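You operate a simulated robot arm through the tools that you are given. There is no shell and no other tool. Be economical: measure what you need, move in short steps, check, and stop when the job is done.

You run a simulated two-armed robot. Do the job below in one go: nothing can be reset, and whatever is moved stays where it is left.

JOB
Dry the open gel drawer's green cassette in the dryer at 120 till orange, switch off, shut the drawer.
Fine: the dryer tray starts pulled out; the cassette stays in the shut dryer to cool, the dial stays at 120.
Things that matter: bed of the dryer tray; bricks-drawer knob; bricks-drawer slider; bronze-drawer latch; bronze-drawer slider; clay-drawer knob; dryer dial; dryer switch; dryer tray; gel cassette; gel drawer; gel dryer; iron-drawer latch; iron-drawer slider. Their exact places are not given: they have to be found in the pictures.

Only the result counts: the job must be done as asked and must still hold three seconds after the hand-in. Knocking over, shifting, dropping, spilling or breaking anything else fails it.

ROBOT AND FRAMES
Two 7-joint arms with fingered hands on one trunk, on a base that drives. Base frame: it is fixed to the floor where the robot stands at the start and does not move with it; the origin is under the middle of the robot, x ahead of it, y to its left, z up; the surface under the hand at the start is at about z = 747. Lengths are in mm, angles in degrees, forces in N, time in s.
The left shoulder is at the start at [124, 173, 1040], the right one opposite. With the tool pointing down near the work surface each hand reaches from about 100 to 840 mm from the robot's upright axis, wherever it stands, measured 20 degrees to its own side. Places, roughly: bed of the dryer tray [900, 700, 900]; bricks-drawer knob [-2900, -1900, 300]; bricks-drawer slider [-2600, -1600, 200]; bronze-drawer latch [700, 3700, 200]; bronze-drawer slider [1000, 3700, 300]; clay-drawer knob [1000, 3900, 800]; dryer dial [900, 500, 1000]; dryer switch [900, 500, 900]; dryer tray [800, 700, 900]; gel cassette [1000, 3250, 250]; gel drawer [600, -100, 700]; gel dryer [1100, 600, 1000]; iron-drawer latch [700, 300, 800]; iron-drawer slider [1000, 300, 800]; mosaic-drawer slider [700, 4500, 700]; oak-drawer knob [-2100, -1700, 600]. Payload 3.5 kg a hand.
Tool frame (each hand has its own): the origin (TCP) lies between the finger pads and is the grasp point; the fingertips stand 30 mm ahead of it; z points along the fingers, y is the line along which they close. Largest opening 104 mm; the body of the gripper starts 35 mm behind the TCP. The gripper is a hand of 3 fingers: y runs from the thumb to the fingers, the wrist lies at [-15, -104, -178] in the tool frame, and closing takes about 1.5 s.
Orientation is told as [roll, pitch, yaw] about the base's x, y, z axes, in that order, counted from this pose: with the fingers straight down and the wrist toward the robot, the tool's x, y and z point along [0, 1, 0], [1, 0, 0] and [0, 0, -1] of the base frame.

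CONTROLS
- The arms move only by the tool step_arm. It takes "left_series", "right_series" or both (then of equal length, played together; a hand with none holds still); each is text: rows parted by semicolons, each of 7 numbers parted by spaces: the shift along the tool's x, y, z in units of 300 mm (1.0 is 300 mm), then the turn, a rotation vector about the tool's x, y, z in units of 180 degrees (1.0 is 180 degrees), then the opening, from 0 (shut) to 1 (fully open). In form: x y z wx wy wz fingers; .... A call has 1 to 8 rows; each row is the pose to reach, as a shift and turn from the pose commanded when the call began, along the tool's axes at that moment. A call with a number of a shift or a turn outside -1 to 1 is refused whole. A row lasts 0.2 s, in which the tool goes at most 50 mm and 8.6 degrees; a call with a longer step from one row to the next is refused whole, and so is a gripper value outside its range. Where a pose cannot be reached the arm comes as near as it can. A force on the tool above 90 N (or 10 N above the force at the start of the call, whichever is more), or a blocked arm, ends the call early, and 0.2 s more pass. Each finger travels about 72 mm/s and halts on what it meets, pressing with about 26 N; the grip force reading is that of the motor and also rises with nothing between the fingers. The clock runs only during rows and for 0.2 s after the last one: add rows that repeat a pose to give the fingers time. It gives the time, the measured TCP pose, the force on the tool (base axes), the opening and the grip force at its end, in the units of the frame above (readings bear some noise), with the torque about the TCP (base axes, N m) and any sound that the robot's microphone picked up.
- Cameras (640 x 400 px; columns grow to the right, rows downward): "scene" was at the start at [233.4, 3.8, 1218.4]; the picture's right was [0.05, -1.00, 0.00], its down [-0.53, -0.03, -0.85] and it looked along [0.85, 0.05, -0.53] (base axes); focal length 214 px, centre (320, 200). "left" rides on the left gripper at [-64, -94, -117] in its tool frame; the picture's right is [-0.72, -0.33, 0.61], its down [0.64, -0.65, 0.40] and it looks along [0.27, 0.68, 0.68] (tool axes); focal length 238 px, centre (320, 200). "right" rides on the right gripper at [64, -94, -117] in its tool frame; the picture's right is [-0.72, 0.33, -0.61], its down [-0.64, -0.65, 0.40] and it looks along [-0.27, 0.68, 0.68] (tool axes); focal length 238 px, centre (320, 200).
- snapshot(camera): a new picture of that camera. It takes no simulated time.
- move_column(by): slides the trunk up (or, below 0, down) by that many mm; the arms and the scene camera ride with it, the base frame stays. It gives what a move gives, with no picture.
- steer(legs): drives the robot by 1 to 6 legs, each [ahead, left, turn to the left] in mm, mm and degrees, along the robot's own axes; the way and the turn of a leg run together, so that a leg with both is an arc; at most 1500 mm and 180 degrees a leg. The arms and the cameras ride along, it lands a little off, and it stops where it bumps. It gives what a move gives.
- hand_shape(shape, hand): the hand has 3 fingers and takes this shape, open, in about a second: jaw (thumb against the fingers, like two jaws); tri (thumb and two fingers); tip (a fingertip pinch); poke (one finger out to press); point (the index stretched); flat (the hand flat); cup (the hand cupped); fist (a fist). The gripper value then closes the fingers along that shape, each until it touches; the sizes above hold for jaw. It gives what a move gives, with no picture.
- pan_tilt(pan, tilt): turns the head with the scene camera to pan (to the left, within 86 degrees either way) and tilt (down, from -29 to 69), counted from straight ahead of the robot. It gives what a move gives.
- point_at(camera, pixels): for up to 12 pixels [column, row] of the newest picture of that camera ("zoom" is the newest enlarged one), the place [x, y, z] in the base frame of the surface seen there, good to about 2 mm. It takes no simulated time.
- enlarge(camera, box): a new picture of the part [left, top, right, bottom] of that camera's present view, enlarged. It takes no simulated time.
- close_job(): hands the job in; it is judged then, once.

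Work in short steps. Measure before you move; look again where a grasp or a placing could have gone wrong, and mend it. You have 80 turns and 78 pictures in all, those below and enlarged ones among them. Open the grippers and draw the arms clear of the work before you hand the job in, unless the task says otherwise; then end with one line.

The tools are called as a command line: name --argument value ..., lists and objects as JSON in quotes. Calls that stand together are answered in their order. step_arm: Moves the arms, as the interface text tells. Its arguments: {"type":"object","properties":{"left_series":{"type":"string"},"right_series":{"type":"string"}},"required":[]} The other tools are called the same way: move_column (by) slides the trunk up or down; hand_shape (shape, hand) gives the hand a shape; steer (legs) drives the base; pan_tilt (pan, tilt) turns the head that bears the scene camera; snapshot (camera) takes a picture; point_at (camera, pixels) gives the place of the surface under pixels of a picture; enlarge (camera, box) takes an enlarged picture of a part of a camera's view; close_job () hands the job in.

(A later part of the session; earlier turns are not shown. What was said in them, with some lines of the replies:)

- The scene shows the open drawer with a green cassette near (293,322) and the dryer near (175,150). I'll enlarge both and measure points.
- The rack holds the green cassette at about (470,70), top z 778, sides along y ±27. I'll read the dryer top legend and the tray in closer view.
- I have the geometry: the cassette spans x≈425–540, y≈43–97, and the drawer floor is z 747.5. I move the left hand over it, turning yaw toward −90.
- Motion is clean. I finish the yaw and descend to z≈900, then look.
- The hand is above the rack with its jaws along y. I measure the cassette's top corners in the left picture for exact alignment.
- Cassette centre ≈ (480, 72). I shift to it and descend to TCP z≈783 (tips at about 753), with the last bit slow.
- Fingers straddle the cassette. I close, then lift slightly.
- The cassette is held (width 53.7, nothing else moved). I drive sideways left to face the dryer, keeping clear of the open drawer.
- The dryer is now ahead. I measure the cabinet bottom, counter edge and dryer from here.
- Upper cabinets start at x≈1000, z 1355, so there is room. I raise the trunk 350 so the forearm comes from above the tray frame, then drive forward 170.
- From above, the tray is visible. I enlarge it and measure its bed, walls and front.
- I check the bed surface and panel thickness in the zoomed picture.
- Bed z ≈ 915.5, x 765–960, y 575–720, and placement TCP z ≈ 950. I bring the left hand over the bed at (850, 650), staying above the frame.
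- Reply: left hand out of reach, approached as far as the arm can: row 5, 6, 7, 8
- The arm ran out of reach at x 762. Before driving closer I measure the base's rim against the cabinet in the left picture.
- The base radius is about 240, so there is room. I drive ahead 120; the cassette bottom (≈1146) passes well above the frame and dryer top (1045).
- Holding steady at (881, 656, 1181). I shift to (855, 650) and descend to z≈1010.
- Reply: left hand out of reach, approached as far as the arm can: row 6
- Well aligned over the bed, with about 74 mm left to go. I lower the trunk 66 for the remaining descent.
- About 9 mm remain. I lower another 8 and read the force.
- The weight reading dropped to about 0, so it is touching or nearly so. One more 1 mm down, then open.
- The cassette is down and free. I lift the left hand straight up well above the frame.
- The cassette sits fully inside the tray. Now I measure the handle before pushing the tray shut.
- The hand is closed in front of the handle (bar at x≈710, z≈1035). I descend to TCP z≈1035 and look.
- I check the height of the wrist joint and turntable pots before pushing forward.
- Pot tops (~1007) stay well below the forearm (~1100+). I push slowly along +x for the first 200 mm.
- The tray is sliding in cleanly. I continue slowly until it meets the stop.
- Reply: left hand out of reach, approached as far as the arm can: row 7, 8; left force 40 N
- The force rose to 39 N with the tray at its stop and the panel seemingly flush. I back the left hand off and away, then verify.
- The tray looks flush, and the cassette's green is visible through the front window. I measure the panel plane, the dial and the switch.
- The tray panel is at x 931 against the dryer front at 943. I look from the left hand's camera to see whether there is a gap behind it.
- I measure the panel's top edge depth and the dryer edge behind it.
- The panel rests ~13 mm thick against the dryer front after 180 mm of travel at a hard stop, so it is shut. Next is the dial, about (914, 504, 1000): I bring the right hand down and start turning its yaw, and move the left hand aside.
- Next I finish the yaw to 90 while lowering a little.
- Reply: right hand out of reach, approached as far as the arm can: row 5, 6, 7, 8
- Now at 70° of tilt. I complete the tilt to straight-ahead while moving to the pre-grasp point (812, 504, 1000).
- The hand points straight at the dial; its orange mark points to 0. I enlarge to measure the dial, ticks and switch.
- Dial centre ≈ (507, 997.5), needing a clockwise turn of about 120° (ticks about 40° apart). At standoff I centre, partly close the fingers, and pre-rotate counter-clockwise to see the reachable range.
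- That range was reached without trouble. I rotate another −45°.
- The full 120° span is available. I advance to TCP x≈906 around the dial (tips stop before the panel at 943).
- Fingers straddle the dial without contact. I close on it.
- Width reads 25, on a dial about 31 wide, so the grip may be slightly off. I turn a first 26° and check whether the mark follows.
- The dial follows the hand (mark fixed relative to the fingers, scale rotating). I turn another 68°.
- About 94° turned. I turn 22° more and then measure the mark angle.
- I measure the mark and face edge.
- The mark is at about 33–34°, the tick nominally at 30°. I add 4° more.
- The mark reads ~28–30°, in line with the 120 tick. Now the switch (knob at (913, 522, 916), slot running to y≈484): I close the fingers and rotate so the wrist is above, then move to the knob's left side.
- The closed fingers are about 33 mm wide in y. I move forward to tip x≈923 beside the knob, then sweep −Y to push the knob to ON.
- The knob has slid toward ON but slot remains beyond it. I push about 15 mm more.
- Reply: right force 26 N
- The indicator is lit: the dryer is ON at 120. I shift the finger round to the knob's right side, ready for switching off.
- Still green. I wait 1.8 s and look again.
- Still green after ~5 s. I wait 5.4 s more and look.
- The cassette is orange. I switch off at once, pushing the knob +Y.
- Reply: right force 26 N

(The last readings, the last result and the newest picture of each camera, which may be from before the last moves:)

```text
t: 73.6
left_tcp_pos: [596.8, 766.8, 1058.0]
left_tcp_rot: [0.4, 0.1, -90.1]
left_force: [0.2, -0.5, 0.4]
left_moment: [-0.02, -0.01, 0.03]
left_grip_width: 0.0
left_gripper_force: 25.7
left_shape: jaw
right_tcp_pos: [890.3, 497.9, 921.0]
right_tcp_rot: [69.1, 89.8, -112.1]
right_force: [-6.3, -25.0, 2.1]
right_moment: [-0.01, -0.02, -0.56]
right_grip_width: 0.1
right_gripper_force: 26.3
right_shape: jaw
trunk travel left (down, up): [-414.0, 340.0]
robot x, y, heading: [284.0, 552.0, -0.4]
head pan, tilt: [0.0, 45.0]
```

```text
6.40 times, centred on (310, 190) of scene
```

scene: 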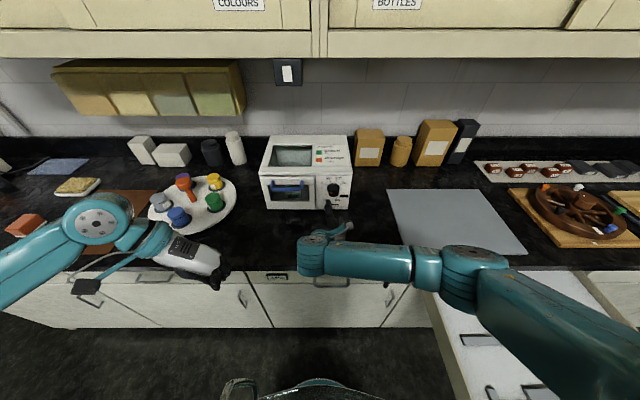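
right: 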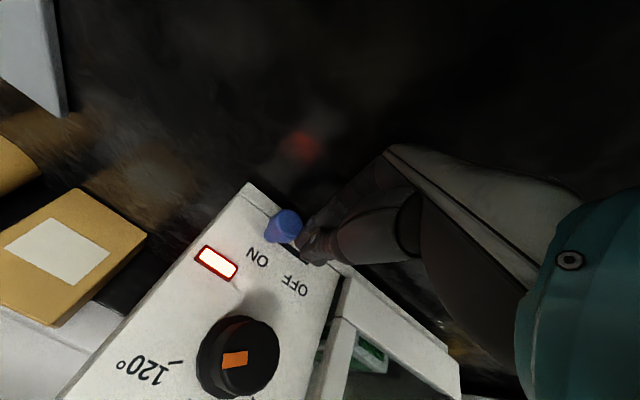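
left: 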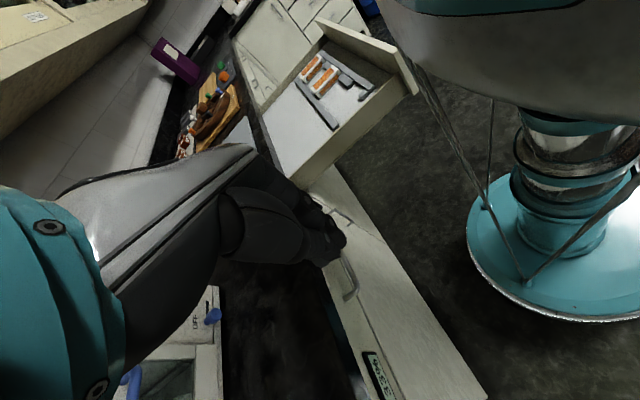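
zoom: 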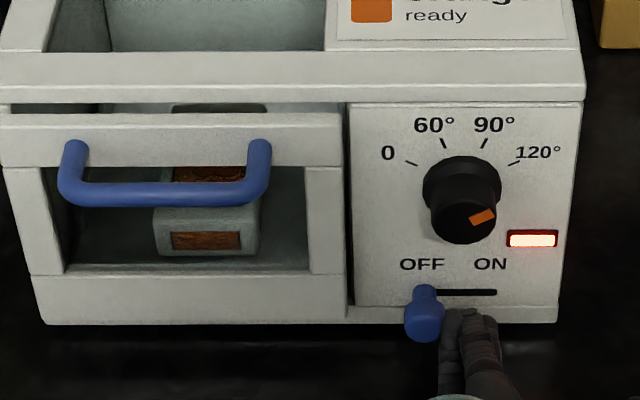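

The knob is at its OFF stop (25 N), but the lamp still shows lit; it may lag. I back off the hand and look again.

step_arm --right_series ".02 0 0 0 0 0 0;.04 0 -.08 0 0 0 0"

enlarge --camera "scene" --box '[260, 160, 360, 220]'

```text
t: 74.2
left_tcp_pos: [596.2, 769.2, 1057.5]
left_tcp_rot: [0.3, -0.2, -89.9]
left_force: [0.2, -0.9, 0.4]
left_moment: [0.01, -0.03, 0.02]
left_grip_width: 0.2
left_gripper_force: 26.4
left_shape: jaw
right_tcp_pos: [864.5, 498.4, 922.3]
right_tcp_rot: [-121.6, 89.9, 58.5]
right_force: [-0.5, -0.7, -0.3]
right_moment: [-0.01, 0.01, 0.01]
right_grip_width: 0.0
right_gripper_force: 25.4
right_shape: jaw
trunk travel left (down, up): [-414.0, 340.0]
robot x, y, heading: [284.8, 554.1, -0.1]
head pan, tilt: [0.0, 45.0]
```

```text
6.40 times, centred on (310, 190) of scene
```

zoom: 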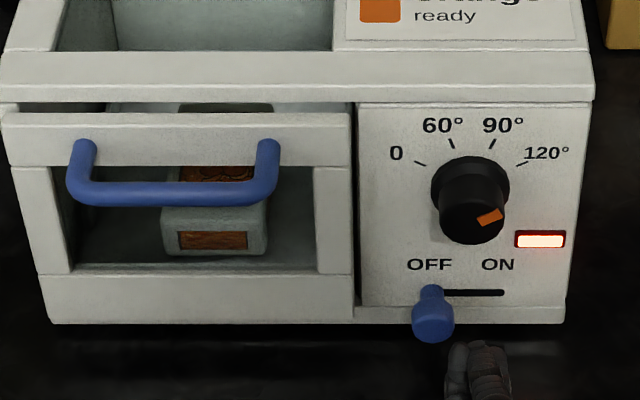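

The knob sits at OFF exactly as at the start, yet the lamp is lit. I wait briefly and check from the right camera.

step_arm --right_series ".02 0 -.08 0 0 0 0;.02 0 -.15 0 0 0 0;.02 0 -.15 0 0 0 0"

snapshot --camera "right"

point_at --camera "right" --pixels '[[320, 200]]'

```text
t: 75.0
left_tcp_pos: [596.6, 769.3, 1056.2]
left_tcp_rot: [0.2, -0.1, -90.1]
left_force: [-0.4, 0.1, 0.4]
left_moment: [-0.06, 0.0, -0.03]
left_grip_width: 0.0
left_gripper_force: 25.9
left_shape: jaw
right_tcp_pos: [820.1, 489.0, 920.9]
right_tcp_rot: [-76.6, 90.0, 103.1]
right_force: [-0.6, -0.2, -0.1]
right_moment: [0.01, 0.02, -0.02]
right_grip_width: 0.2
right_gripper_force: 25.9
right_shape: jaw
trunk travel left (down, up): [-414.0, 340.0]
robot x, y, heading: [287.4, 551.9, -0.2]
head pan, tilt: [0.0, 45.0]
```

```text
17 pictures are left
```

right: 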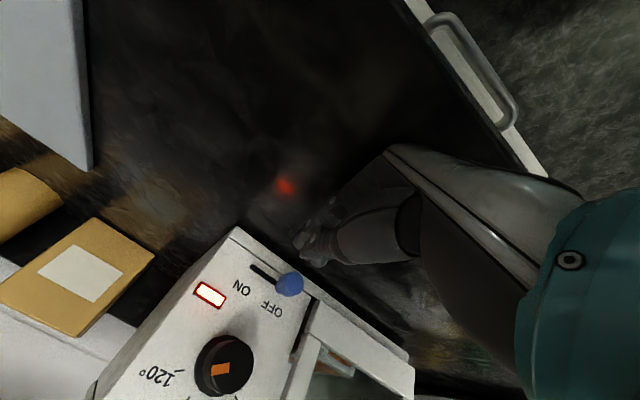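

```text
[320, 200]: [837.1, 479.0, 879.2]
```

The lamp persists 1.4 s later. I measure the knob's position against its original OFF place (y≈521.4).

enlarge --camera "right" --box '[170, 220, 350, 400]'

```text
2.22 times, centred on (260, 310) of right
```

zoom: 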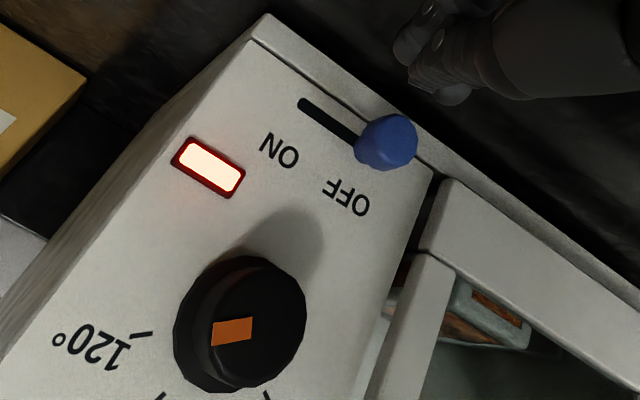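

point_at --camera "zoom" --pixels '[[388, 142], [362, 160], [415, 130], [350, 135], [302, 103], [385, 118], [248, 333], [214, 335]]'

step_arm --right_series "0 0 0 0 0 0 0;0 0 0 0 0 0 0;0 0 0 0 0 0 0;0 0 0 0 0 0 0;0 0 0 0 0 0 0"

enlarge --camera "scene" --box '[260, 160, 360, 220]'

```text
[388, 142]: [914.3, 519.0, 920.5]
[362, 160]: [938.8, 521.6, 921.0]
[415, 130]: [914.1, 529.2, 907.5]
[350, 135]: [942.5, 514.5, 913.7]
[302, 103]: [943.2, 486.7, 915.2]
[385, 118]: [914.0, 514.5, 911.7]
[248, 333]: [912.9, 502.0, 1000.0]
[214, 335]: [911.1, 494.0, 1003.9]
```

```text
t: 76.2
left_tcp_pos: [596.6, 770.7, 1056.8]
left_tcp_rot: [0.3, -0.1, -89.9]
left_force: [0.9, 0.5, 1.3]
left_moment: [0.0, 0.01, 0.03]
left_grip_width: 0.0
left_gripper_force: 25.8
left_shape: jaw
right_tcp_pos: [820.3, 489.4, 921.2]
right_tcp_rot: [-75.4, 90.0, 104.2]
right_force: [0.5, 0.5, -0.9]
right_moment: [-0.01, 0.0, 0.0]
right_grip_width: 0.0
right_gripper_force: 25.6
right_shape: jaw
trunk travel left (down, up): [-414.0, 340.0]
robot x, y, heading: [290.2, 550.4, -0.2]
head pan, tilt: [0.0, 45.0]
```

```text
6.40 times, centred on (310, 190) of scene
```

zoom: 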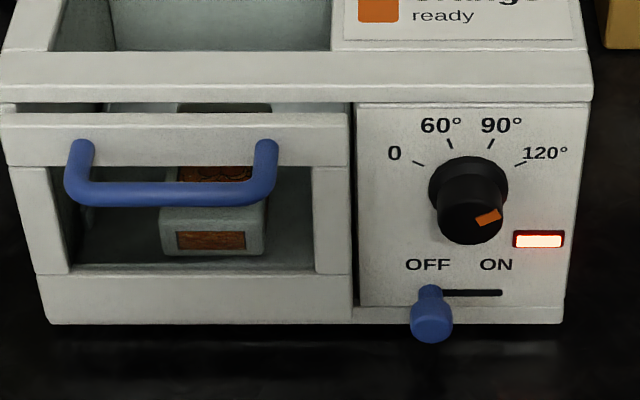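

The knob is back at y≈521. To rule out an incomplete throw, I press it once more toward OFF, more firmly.

step_arm --right_series ".05 0 .06 0 0 0 0;.06 0 .16 0 0 0 0;.06 0 .235 0 0 0 0;.02 0 .235 0 0 0 0;-.02 0 .235 0 0 0 0;-.05 0 .235 0 0 0 0;-.075 0 .235 0 0 0 0"

enlarge --camera "scene" --box '[260, 160, 360, 220]'

```text
t: 77.8
left_tcp_pos: [595.6, 764.7, 1058.3]
left_tcp_rot: [0.3, 0.1, -90.1]
left_force: [0.0, 0.3, 0.7]
left_moment: [0.0, -0.04, -0.01]
left_grip_width: 0.0
left_gripper_force: 26.6
left_shape: jaw
right_tcp_pos: [891.4, 497.2, 919.6]
right_tcp_rot: [83.5, 89.6, -98.1]
right_force: [-6.9, -33.7, 8.0]
right_moment: [-0.04, 0.23, -0.5]
right_grip_width: 0.3
right_gripper_force: 26.4
right_shape: jaw
trunk travel left (down, up): [-414.0, 340.0]
robot x, y, heading: [284.9, 549.2, -0.3]
head pan, tilt: [0.0, 45.0]
```

```text
6.40 times, centred on (310, 190) of scene
```

zoom: 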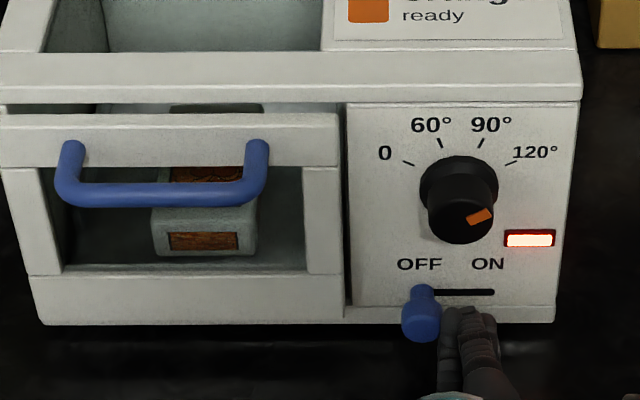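

Same hard stop, lamp still lit. I move the finger to the knob's left side and look at the lamp again; if still lit, I'll cycle the switch.

step_arm --right_series ".03 0 -.02 0 0 0 0;.03 0 -.14 0 0 0 0;.03 0 -.21 0 0 0 0;-.12 0 -.21 0 0 0 0;-.26 0 -.21 0 0 0 0;-.26 0 -.1 0 0 0 0;-.26 0 0 0 0 0 0"

enlarge --camera "scene" --box '[260, 130, 360, 220]'

```text
t: 79.4
left_tcp_pos: [597.2, 768.6, 1056.3]
left_tcp_rot: [0.2, 0.0, -90.0]
left_force: [0.2, 0.0, 1.2]
left_moment: [-0.04, 0.04, -0.02]
left_grip_width: 0.0
left_gripper_force: 26.2
left_shape: jaw
right_tcp_pos: [891.7, 590.0, 923.3]
right_tcp_rot: [-66.9, 90.0, 113.0]
right_force: [-0.7, 0.0, 0.5]
right_moment: [-0.01, 0.0, -0.02]
right_grip_width: 0.0
right_gripper_force: 26.5
right_shape: jaw
trunk travel left (down, up): [-414.0, 340.0]
robot x, y, heading: [284.9, 550.7, -0.3]
head pan, tilt: [0.0, 45.0]
```

```text
4.44 times, centred on (310, 175) of scene
```

zoom: 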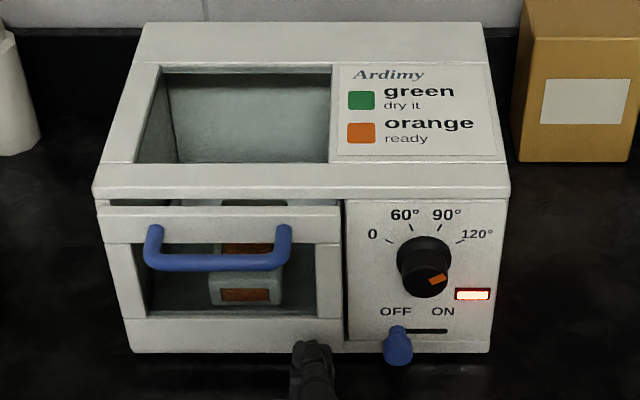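

Still lit, cassette still orange. I cycle the switch: ON, then around the knob, then firmly OFF.

step_arm --right_series ".08 0 0 0 0 0 0;.14 0 0 0 0 0 0;.2 0 0 0 0 0 0;.25 0 0 0 0 0 0;.29 0 0 0 0 0 0"

step_arm --right_series "-.04 0 0 0 0 0 0;-.04 0 -.12 0 0 0 0;-.03 0 -.2 0 0 0 0;.11 0 -.2 0 0 0 0;.22 0 -.2 0 0 0 0;.22 0 -.1 0 0 0 0;.22 0 0 0 0 0 0"

step_arm --right_series "-.08 0 0 0 0 0 0;-.13 0 0 0 0 0 0;-.18 0 0 0 0 0 0;-.22 0 0 0 0 0 0;-.245 0 0 0 0 0 0"

enlarge --camera "scene" --box '[260, 130, 360, 220]'

```text
t: 80.6
left_tcp_pos: [597.0, 771.4, 1056.4]
left_tcp_rot: [0.3, -0.2, -89.9]
left_force: [-0.4, 0.6, 0.6]
left_moment: [-0.02, -0.04, -0.02]
left_grip_width: 0.4
left_gripper_force: 26.3
left_shape: jaw
right_tcp_pos: [891.2, 509.7, 922.4]
right_tcp_rot: [-89.3, 89.7, 91.0]
right_force: [0.9, 17.4, -2.2]
right_moment: [0.11, 0.08, 0.45]
right_grip_width: 0.0
right_gripper_force: 25.6
right_shape: jaw
trunk travel left (down, up): [-414.0, 340.0]
robot x, y, heading: [284.9, 549.7, 0.0]
head pan, tilt: [0.0, 45.0]
```

```text
t: 82.2
left_tcp_pos: [597.8, 770.3, 1056.2]
left_tcp_rot: [0.2, -0.1, -90.1]
left_force: [0.0, 0.5, -0.4]
left_moment: [0.0, -0.02, -0.01]
left_grip_width: 0.0
left_gripper_force: 26.0
left_shape: jaw
right_tcp_pos: [892.5, 435.4, 921.2]
right_tcp_rot: [-42.2, 90.1, 137.6]
right_force: [0.4, 0.0, 1.0]
right_moment: [0.03, 0.05, -0.02]
right_grip_width: 0.1
right_gripper_force: 25.8
right_shape: jaw
trunk travel left (down, up): [-414.0, 340.0]
robot x, y, heading: [284.7, 552.7, -0.2]
head pan, tilt: [0.0, 45.0]
```

```text
t: 83.4
left_tcp_pos: [597.0, 765.3, 1058.2]
left_tcp_rot: [0.3, 0.1, -90.1]
left_force: [0.1, 0.5, 0.8]
left_moment: [-0.01, -0.02, -0.02]
left_grip_width: 0.2
left_gripper_force: 26.4
left_shape: jaw
right_tcp_pos: [892.6, 497.2, 920.6]
right_tcp_rot: [85.4, 89.6, -95.9]
right_force: [-9.1, -31.3, 10.0]
right_moment: [-0.06, 0.42, -0.31]
right_grip_width: 0.0
right_gripper_force: 26.2
right_shape: jaw
trunk travel left (down, up): [-414.0, 340.0]
robot x, y, heading: [288.5, 549.9, -0.2]
head pan, tilt: [0.0, 45.0]
```

```text
4.44 times, centred on (310, 175) of scene
```

zoom: 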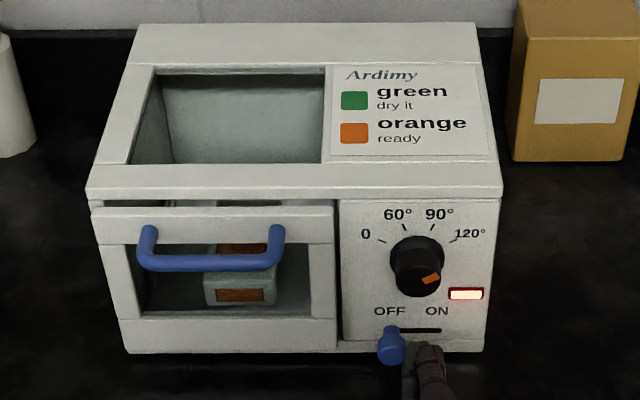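

The knob is firmly at OFF and the cassette stays orange; the lamp seems to stay lit while hot, so I'll recheck it later. I retreat the right hand and drive back and right to the gel drawer.

step_arm --right_series ".03 0 -.02 0 0 0 0;.03 0 -.14 0 0 0 0;.03 0 -.28 0 0 0 0;.03 -.06 -.4 0 0 0 0;.03 -.15 -.52 0 0 0 0;.03 -.24 -.6 0 0 0 0"

steer --legs '[[-450, 0, 0], [0, -530, 0]]'

pan_tilt --pan 0 --tilt 50

snapshot --camera "scene"

```text
t: 84.8
left_tcp_pos: [597.0, 769.7, 1056.3]
left_tcp_rot: [0.1, -0.1, -90.0]
left_force: [0.7, -0.4, 0.3]
left_moment: [0.02, 0.0, -0.03]
left_grip_width: 0.0
left_gripper_force: 26.3
left_shape: jaw
right_tcp_pos: [708.2, 500.9, 995.2]
right_tcp_rot: [74.8, 90.0, -105.6]
right_force: [0.0, 0.8, -0.5]
right_moment: [0.04, 0.02, -0.02]
right_grip_width: 0.0
right_gripper_force: 25.7
right_shape: jaw
trunk travel left (down, up): [-414.0, 340.0]
robot x, y, heading: [288.3, 550.6, 0.3]
head pan, tilt: [0.0, 45.0]
```

```text
t: 90.2
left_tcp_pos: [137.5, 246.3, 1055.8]
left_tcp_rot: [0.2, -0.1, -90.3]
left_force: [-0.6, -0.5, 0.8]
left_moment: [0.02, 0.02, -0.01]
left_grip_width: 0.0
left_gripper_force: 26.0
left_shape: jaw
right_tcp_pos: [249.4, -22.6, 994.8]
right_tcp_rot: [-78.7, 90.0, 100.8]
right_force: [0.3, -0.4, -0.8]
right_moment: [0.04, 0.01, 0.03]
right_grip_width: 0.0
right_gripper_force: 26.1
right_shape: jaw
trunk travel left (down, up): [-414.0, 340.0]
robot x, y, heading: [-173.3, 27.2, -0.4]
head pan, tilt: [0.0, 45.0]
```

```text
t: 90.8
left_tcp_pos: [139.3, 247.4, 1057.1]
left_tcp_rot: [0.2, 0.0, -90.2]
left_force: [0.8, 1.1, 0.3]
left_moment: [-0.02, -0.01, 0.03]
left_grip_width: 0.0
left_gripper_force: 25.7
left_shape: jaw
right_tcp_pos: [250.1, -22.0, 995.2]
right_tcp_rot: [-26.3, 90.1, 153.0]
right_force: [0.4, 0.7, -0.6]
right_moment: [-0.02, 0.01, 0.01]
right_grip_width: 0.0
right_gripper_force: 26.0
right_shape: jaw
trunk travel left (down, up): [-414.0, 340.0]
robot x, y, heading: [-171.2, 30.0, -0.5]
head pan, tilt: [0.0, 50.0]
```

```text
11 pictures are left
```

scene: 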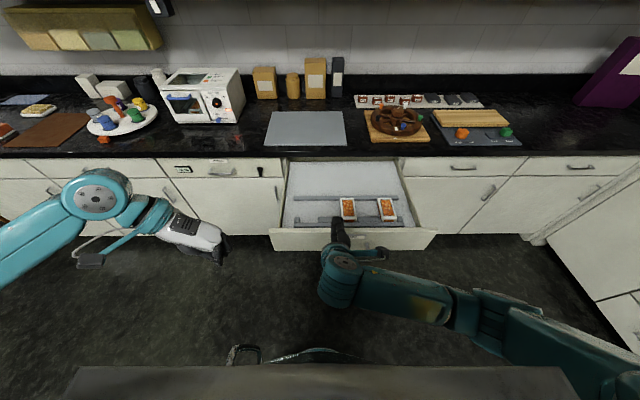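

I measure the drawer front, its handle, and check the dryer.

point_at --camera "scene" --pixels '[[275, 232], [290, 240], [310, 243], [400, 241], [425, 240], [435, 234], [365, 240], [278, 248], [345, 228], [375, 230], [350, 160], [230, 177]]'

enlarge --camera "scene" --box '[150, 60, 260, 130]'

```text
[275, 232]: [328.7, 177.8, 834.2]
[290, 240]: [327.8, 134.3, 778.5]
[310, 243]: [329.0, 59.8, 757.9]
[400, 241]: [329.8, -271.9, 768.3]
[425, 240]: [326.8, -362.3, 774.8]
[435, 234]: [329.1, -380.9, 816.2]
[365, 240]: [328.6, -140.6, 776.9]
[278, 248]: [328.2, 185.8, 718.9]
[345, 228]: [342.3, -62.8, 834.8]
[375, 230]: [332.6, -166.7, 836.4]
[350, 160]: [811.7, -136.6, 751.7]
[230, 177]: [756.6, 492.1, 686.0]
```

```text
5.71 times, centred on (205, 95) of scene
```

zoom: 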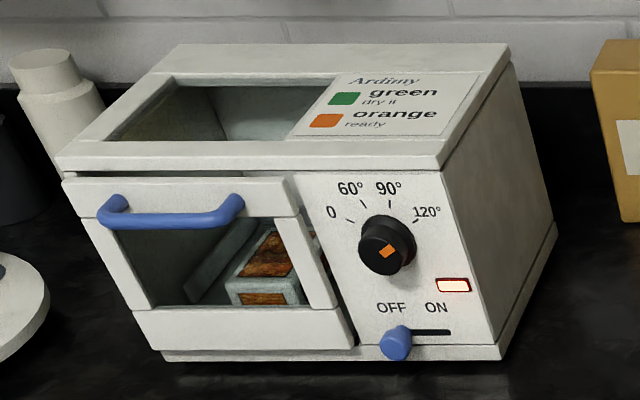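

The drawer front is at x 328, y −383..188, z 715..835 (centre y −98). I lower the trunk 190, raise the left hand clear, and centre the right hand at y≈−98 in front of the panel.

move_column --by -190

step_arm --right_series ".06 0 0 0 0 0 0;.12 0 0 0 0 0 0;.18 0 0 0 0 0 0;.25 0 0 0 0 0 0" --left_series "0 0 -.12 0 0 0 0;0 0 -.25 0 0 0 0;0 0 -.37 0 0 0 0;0 0 -.5 0 0 0 0"

snapshot --camera "right"

```text
t: 92.9
left_tcp_pos: [138.0, 248.2, 866.7]
left_tcp_rot: [0.3, -0.1, -90.3]
left_force: [0.7, 0.4, 0.0]
left_moment: [0.02, 0.0, -0.02]
left_grip_width: 0.0
left_gripper_force: 25.6
left_shape: jaw
right_tcp_pos: [249.5, -22.1, 805.6]
right_tcp_rot: [176.3, 89.9, -4.2]
right_force: [0.2, 0.5, 0.0]
right_moment: [-0.03, -0.01, 0.02]
right_grip_width: 0.1
right_gripper_force: 26.0
right_shape: jaw
trunk travel left (down, up): [-224.0, 530.0]
robot x, y, heading: [-175.1, 28.8, -0.5]
head pan, tilt: [0.0, 50.0]
```

```text
t: 93.9
left_tcp_pos: [137.9, 248.2, 1019.0]
left_tcp_rot: [0.2, -0.1, -90.4]
left_force: [0.1, 1.3, 0.2]
left_moment: [-0.02, 0.0, -0.01]
left_grip_width: 0.1
left_gripper_force: 26.1
left_shape: jaw
right_tcp_pos: [248.4, -96.2, 802.5]
right_tcp_rot: [-68.1, 89.9, 111.3]
right_force: [-0.6, 0.0, -0.9]
right_moment: [0.01, 0.05, -0.01]
right_grip_width: 0.0
right_gripper_force: 26.3
right_shape: jaw
trunk travel left (down, up): [-224.0, 530.0]
robot x, y, heading: [-176.1, 33.9, -0.6]
head pan, tilt: [0.0, 50.0]
```

```text
9 pictures are left
```

right: 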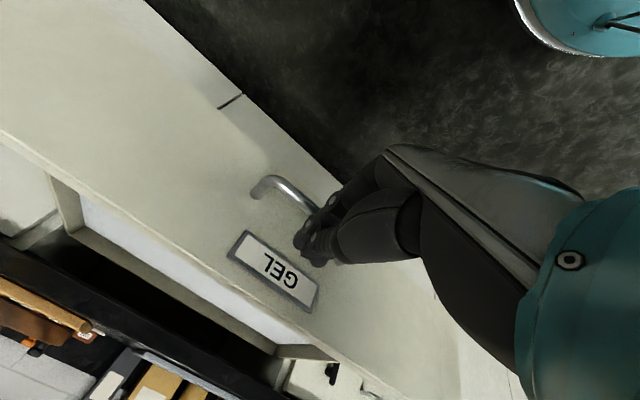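

The handle lies just below the "GEL" label. I measure both heights.

point_at --camera "right" --pixels '[[285, 190], [265, 185], [275, 268], [240, 245], [305, 300]]'

```text
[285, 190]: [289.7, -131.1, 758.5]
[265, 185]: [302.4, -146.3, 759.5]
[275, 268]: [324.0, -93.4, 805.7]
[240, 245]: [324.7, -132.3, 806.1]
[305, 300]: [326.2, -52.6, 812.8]
```

The handle (z≈759) is below the fingers (z≈802), which meet the label area. I drive forward 330, pushing the drawer in.

steer --legs '[[330, 0, 0]]'

snapshot --camera "scene"

```text
t: 96.1
left_tcp_pos: [465.4, 247.1, 1018.5]
left_tcp_rot: [0.1, -0.2, -90.1]
left_force: [0.4, -0.1, -0.1]
left_moment: [0.03, 0.03, -0.03]
left_grip_width: 0.1
left_gripper_force: 26.6
left_shape: jaw
right_tcp_pos: [576.2, -98.3, 803.2]
right_tcp_rot: [127.6, 90.0, -52.7]
right_force: [0.4, 0.7, 0.5]
right_moment: [0.02, 0.02, 0.04]
right_grip_width: 0.0
right_gripper_force: 26.3
right_shape: jaw
trunk travel left (down, up): [-224.0, 530.0]
robot x, y, heading: [152.9, 27.5, -0.4]
head pan, tilt: [0.0, 50.0]
```

```text
8 pictures are left
```

scene: 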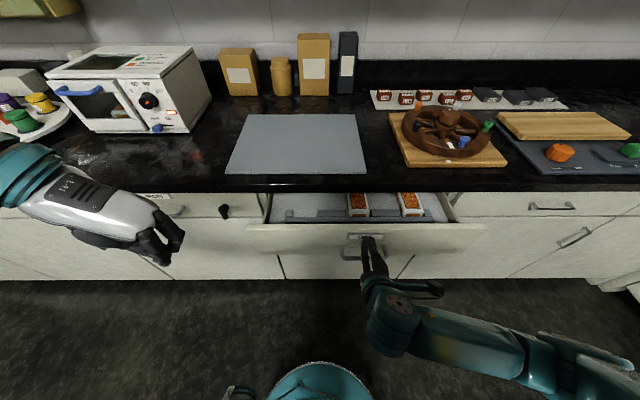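

The drawer slides in smoothly; about 145 mm remain. I finish with the arm, gently.

step_arm --right_series "0 0 .07 0 0 0 0;0 0 .14 0 0 0 0;0 0 .21 0 0 0 0;0 0 .28 0 0 0 0;0 0 .34 0 0 0 0;0 0 .4 0 0 0 0;0 0 .45 0 0 0 0;0 0 .48 0 0 0 0"

step_arm --right_series "0 0 .01 0 0 0 0;0 0 .02 0 0 0 0;0 0 .03 0 0 0 0;0 0 .035 0 0 0 0"

snapshot --camera "scene"

```text
t: 97.9
left_tcp_pos: [464.2, 245.6, 1018.2]
left_tcp_rot: [0.3, -0.1, -90.1]
left_force: [0.4, 0.1, 0.5]
left_moment: [0.01, 0.0, 0.01]
left_grip_width: 0.0
left_gripper_force: 26.2
left_shape: jaw
right_tcp_pos: [718.3, -98.6, 805.2]
right_tcp_rot: [169.0, 89.9, -11.4]
right_force: [-10.4, -0.1, 2.3]
right_moment: [-0.01, -0.05, -0.06]
right_grip_width: 0.1
right_gripper_force: 25.5
right_shape: jaw
trunk travel left (down, up): [-224.0, 530.0]
robot x, y, heading: [154.3, 27.9, -0.6]
head pan, tilt: [0.0, 50.0]
```

```text
t: 98.9
left_tcp_pos: [456.8, 245.7, 1021.9]
left_tcp_rot: [0.7, 0.0, -90.2]
left_force: [0.3, -0.8, 0.4]
left_moment: [-0.01, 0.0, -0.03]
left_grip_width: 0.0
left_gripper_force: 26.1
left_shape: jaw
right_tcp_pos: [720.3, -98.3, 803.7]
right_tcp_rot: [11.2, 89.8, -169.2]
right_force: [-85.6, -9.9, 13.9]
right_moment: [-0.05, -0.63, -0.45]
right_grip_width: 0.2
right_gripper_force: 25.8
right_shape: jaw
trunk travel left (down, up): [-224.0, 530.0]
robot x, y, heading: [154.5, 27.8, -0.2]
head pan, tilt: [0.0, 50.0]
```

```text
7 pictures are left
```

scene: 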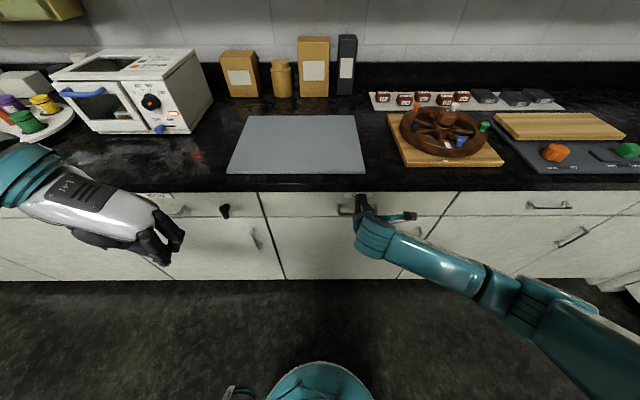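

The drawer reached its stop (85 N). I back the right hand off, and look closely at the dryer and the closed drawer.

step_arm --right_series "0 0 -.06 0 0 0 0;0 0 -.2 0 0 0 0;0 0 -.36 0 0 0 0;0 0 -.52 0 0 0 0;0 0 -.66 0 0 0 0"

pan_tilt --pan 30 --tilt 40

snapshot --camera "scene"

```text
t: 100.1
left_tcp_pos: [464.6, 247.3, 1019.0]
left_tcp_rot: [0.2, -0.1, -90.1]
left_force: [0.4, 0.5, -0.3]
left_moment: [-0.02, 0.01, -0.01]
left_grip_width: 0.0
left_gripper_force: 26.0
left_shape: jaw
right_tcp_pos: [536.0, -101.3, 802.1]
right_tcp_rot: [-170.8, 89.9, 8.7]
right_force: [-0.2, -0.4, 0.1]
right_moment: [0.01, 0.05, 0.0]
right_grip_width: 0.4
right_gripper_force: 26.0
right_shape: jaw
trunk travel left (down, up): [-224.0, 530.0]
robot x, y, heading: [151.5, 26.1, -0.3]
head pan, tilt: [0.0, 50.0]
```

```text
t: 101.0
left_tcp_pos: [465.0, 247.4, 1017.1]
left_tcp_rot: [0.2, -0.1, -90.1]
left_force: [-0.2, -0.4, -0.6]
left_moment: [0.01, -0.01, -0.01]
left_grip_width: 0.2
left_gripper_force: 26.1
left_shape: jaw
right_tcp_pos: [536.4, -101.1, 800.9]
right_tcp_rot: [171.9, 89.9, -8.5]
right_force: [0.5, 0.9, -0.2]
right_moment: [0.0, 0.01, -0.01]
right_grip_width: 0.2
right_gripper_force: 26.5
right_shape: jaw
trunk travel left (down, up): [-224.0, 530.0]
robot x, y, heading: [155.0, 26.1, -0.3]
head pan, tilt: [30.0, 40.0]
```

```text
6 pictures are left
```

scene: 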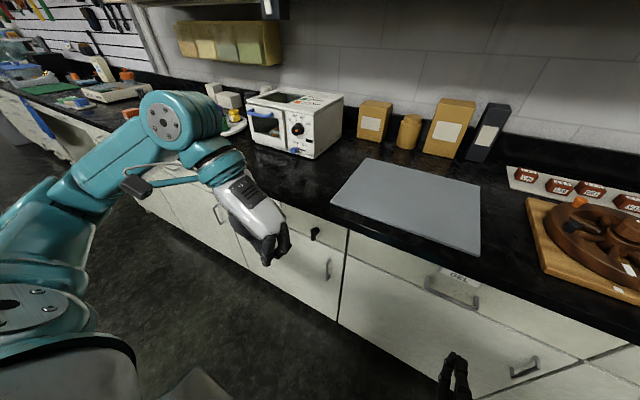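

point_at --camera "scene" --pixels '[[380, 250], [460, 290], [330, 222], [560, 330], [400, 300], [285, 145], [265, 138]]'

enlarge --camera "scene" --box '[235, 80, 350, 165]'

```text
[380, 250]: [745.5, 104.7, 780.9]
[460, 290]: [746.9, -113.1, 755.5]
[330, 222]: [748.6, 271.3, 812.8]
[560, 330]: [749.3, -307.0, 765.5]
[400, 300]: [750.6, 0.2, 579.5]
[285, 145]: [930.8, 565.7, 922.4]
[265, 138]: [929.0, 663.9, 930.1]
```

```text
4.71 times, centred on (292, 122) of scene
```

zoom: 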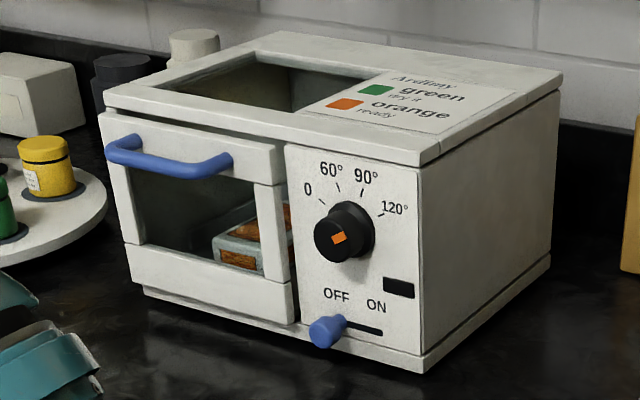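

The lamp is out now (it was a heat lamp), the switch is OFF, the dial is at 120, the orange cassette is in the shut dryer, and the gel drawer is flush (x≈746–749 like its neighbours). I open the grippers and drive back clear.

steer --legs '[[-250, 0, 0]]'

step_arm --left_series "0 0 0 0 0 0 .4;0 0 0 0 0 0 .8;0 0 0 0 0 0 1;0 0 0 0 0 0 1;0 0 0 0 0 0 1;0 0 0 0 0 0 1" --right_series "0 0 0 0 0 0 .4;0 0 0 0 0 0 .8;0 0 0 0 0 0 1;0 0 0 0 0 0 1;0 0 0 0 0 0 1;0 0 0 0 0 0 1"

snapshot --camera "scene"

```text
t: 102.9
left_tcp_pos: [216.9, 246.9, 1018.1]
left_tcp_rot: [0.3, -0.1, -90.2]
left_force: [0.5, 1.0, 0.1]
left_moment: [0.0, -0.05, -0.02]
left_grip_width: 0.3
left_gripper_force: 26.2
left_shape: jaw
right_tcp_pos: [286.2, -100.3, 802.6]
right_tcp_rot: [177.2, 89.9, -3.4]
right_force: [-0.2, 0.3, -0.3]
right_moment: [-0.04, 0.02, 0.01]
right_grip_width: 0.0
right_gripper_force: 25.6
right_shape: jaw
trunk travel left (down, up): [-224.0, 530.0]
robot x, y, heading: [-95.8, 28.4, -0.4]
head pan, tilt: [30.0, 40.0]
```

```text
t: 104.3
left_tcp_pos: [216.6, 246.8, 1018.4]
left_tcp_rot: [0.2, 0.0, -90.4]
left_force: [-0.7, -0.4, 0.9]
left_moment: [0.01, 0.02, 0.0]
left_grip_width: 103.7
left_gripper_force: 0.0
left_shape: jaw
right_tcp_pos: [286.0, -100.2, 801.5]
right_tcp_rot: [173.1, 90.0, -7.6]
right_force: [0.3, -0.6, 0.3]
right_moment: [0.0, 0.02, -0.02]
right_grip_width: 103.5
right_gripper_force: 0.0
right_shape: jaw
trunk travel left (down, up): [-224.0, 530.0]
robot x, y, heading: [-95.6, 29.9, -0.3]
head pan, tilt: [30.0, 40.0]
```

```text
4 pictures are left
```

scene: 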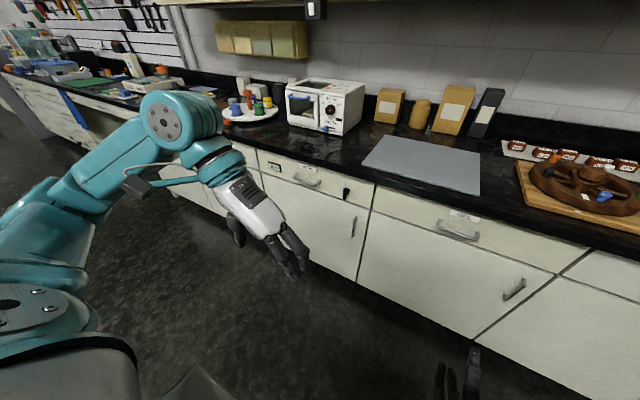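

Everything is as asked: the drawer is shut, the dryer is shut and off, and the hands are open and clear. I hand in.

close_job

```text
The job is handed in.
```

The green cassette was dried at 120 until orange and is cooling in the shut dryer, which is switched off with the dial left at 120; the gel drawer is shut. The lamp stayed lit after the first switch-off, so I flicked the switch on and off once more; the lamp went out later and the cassette stayed orange.
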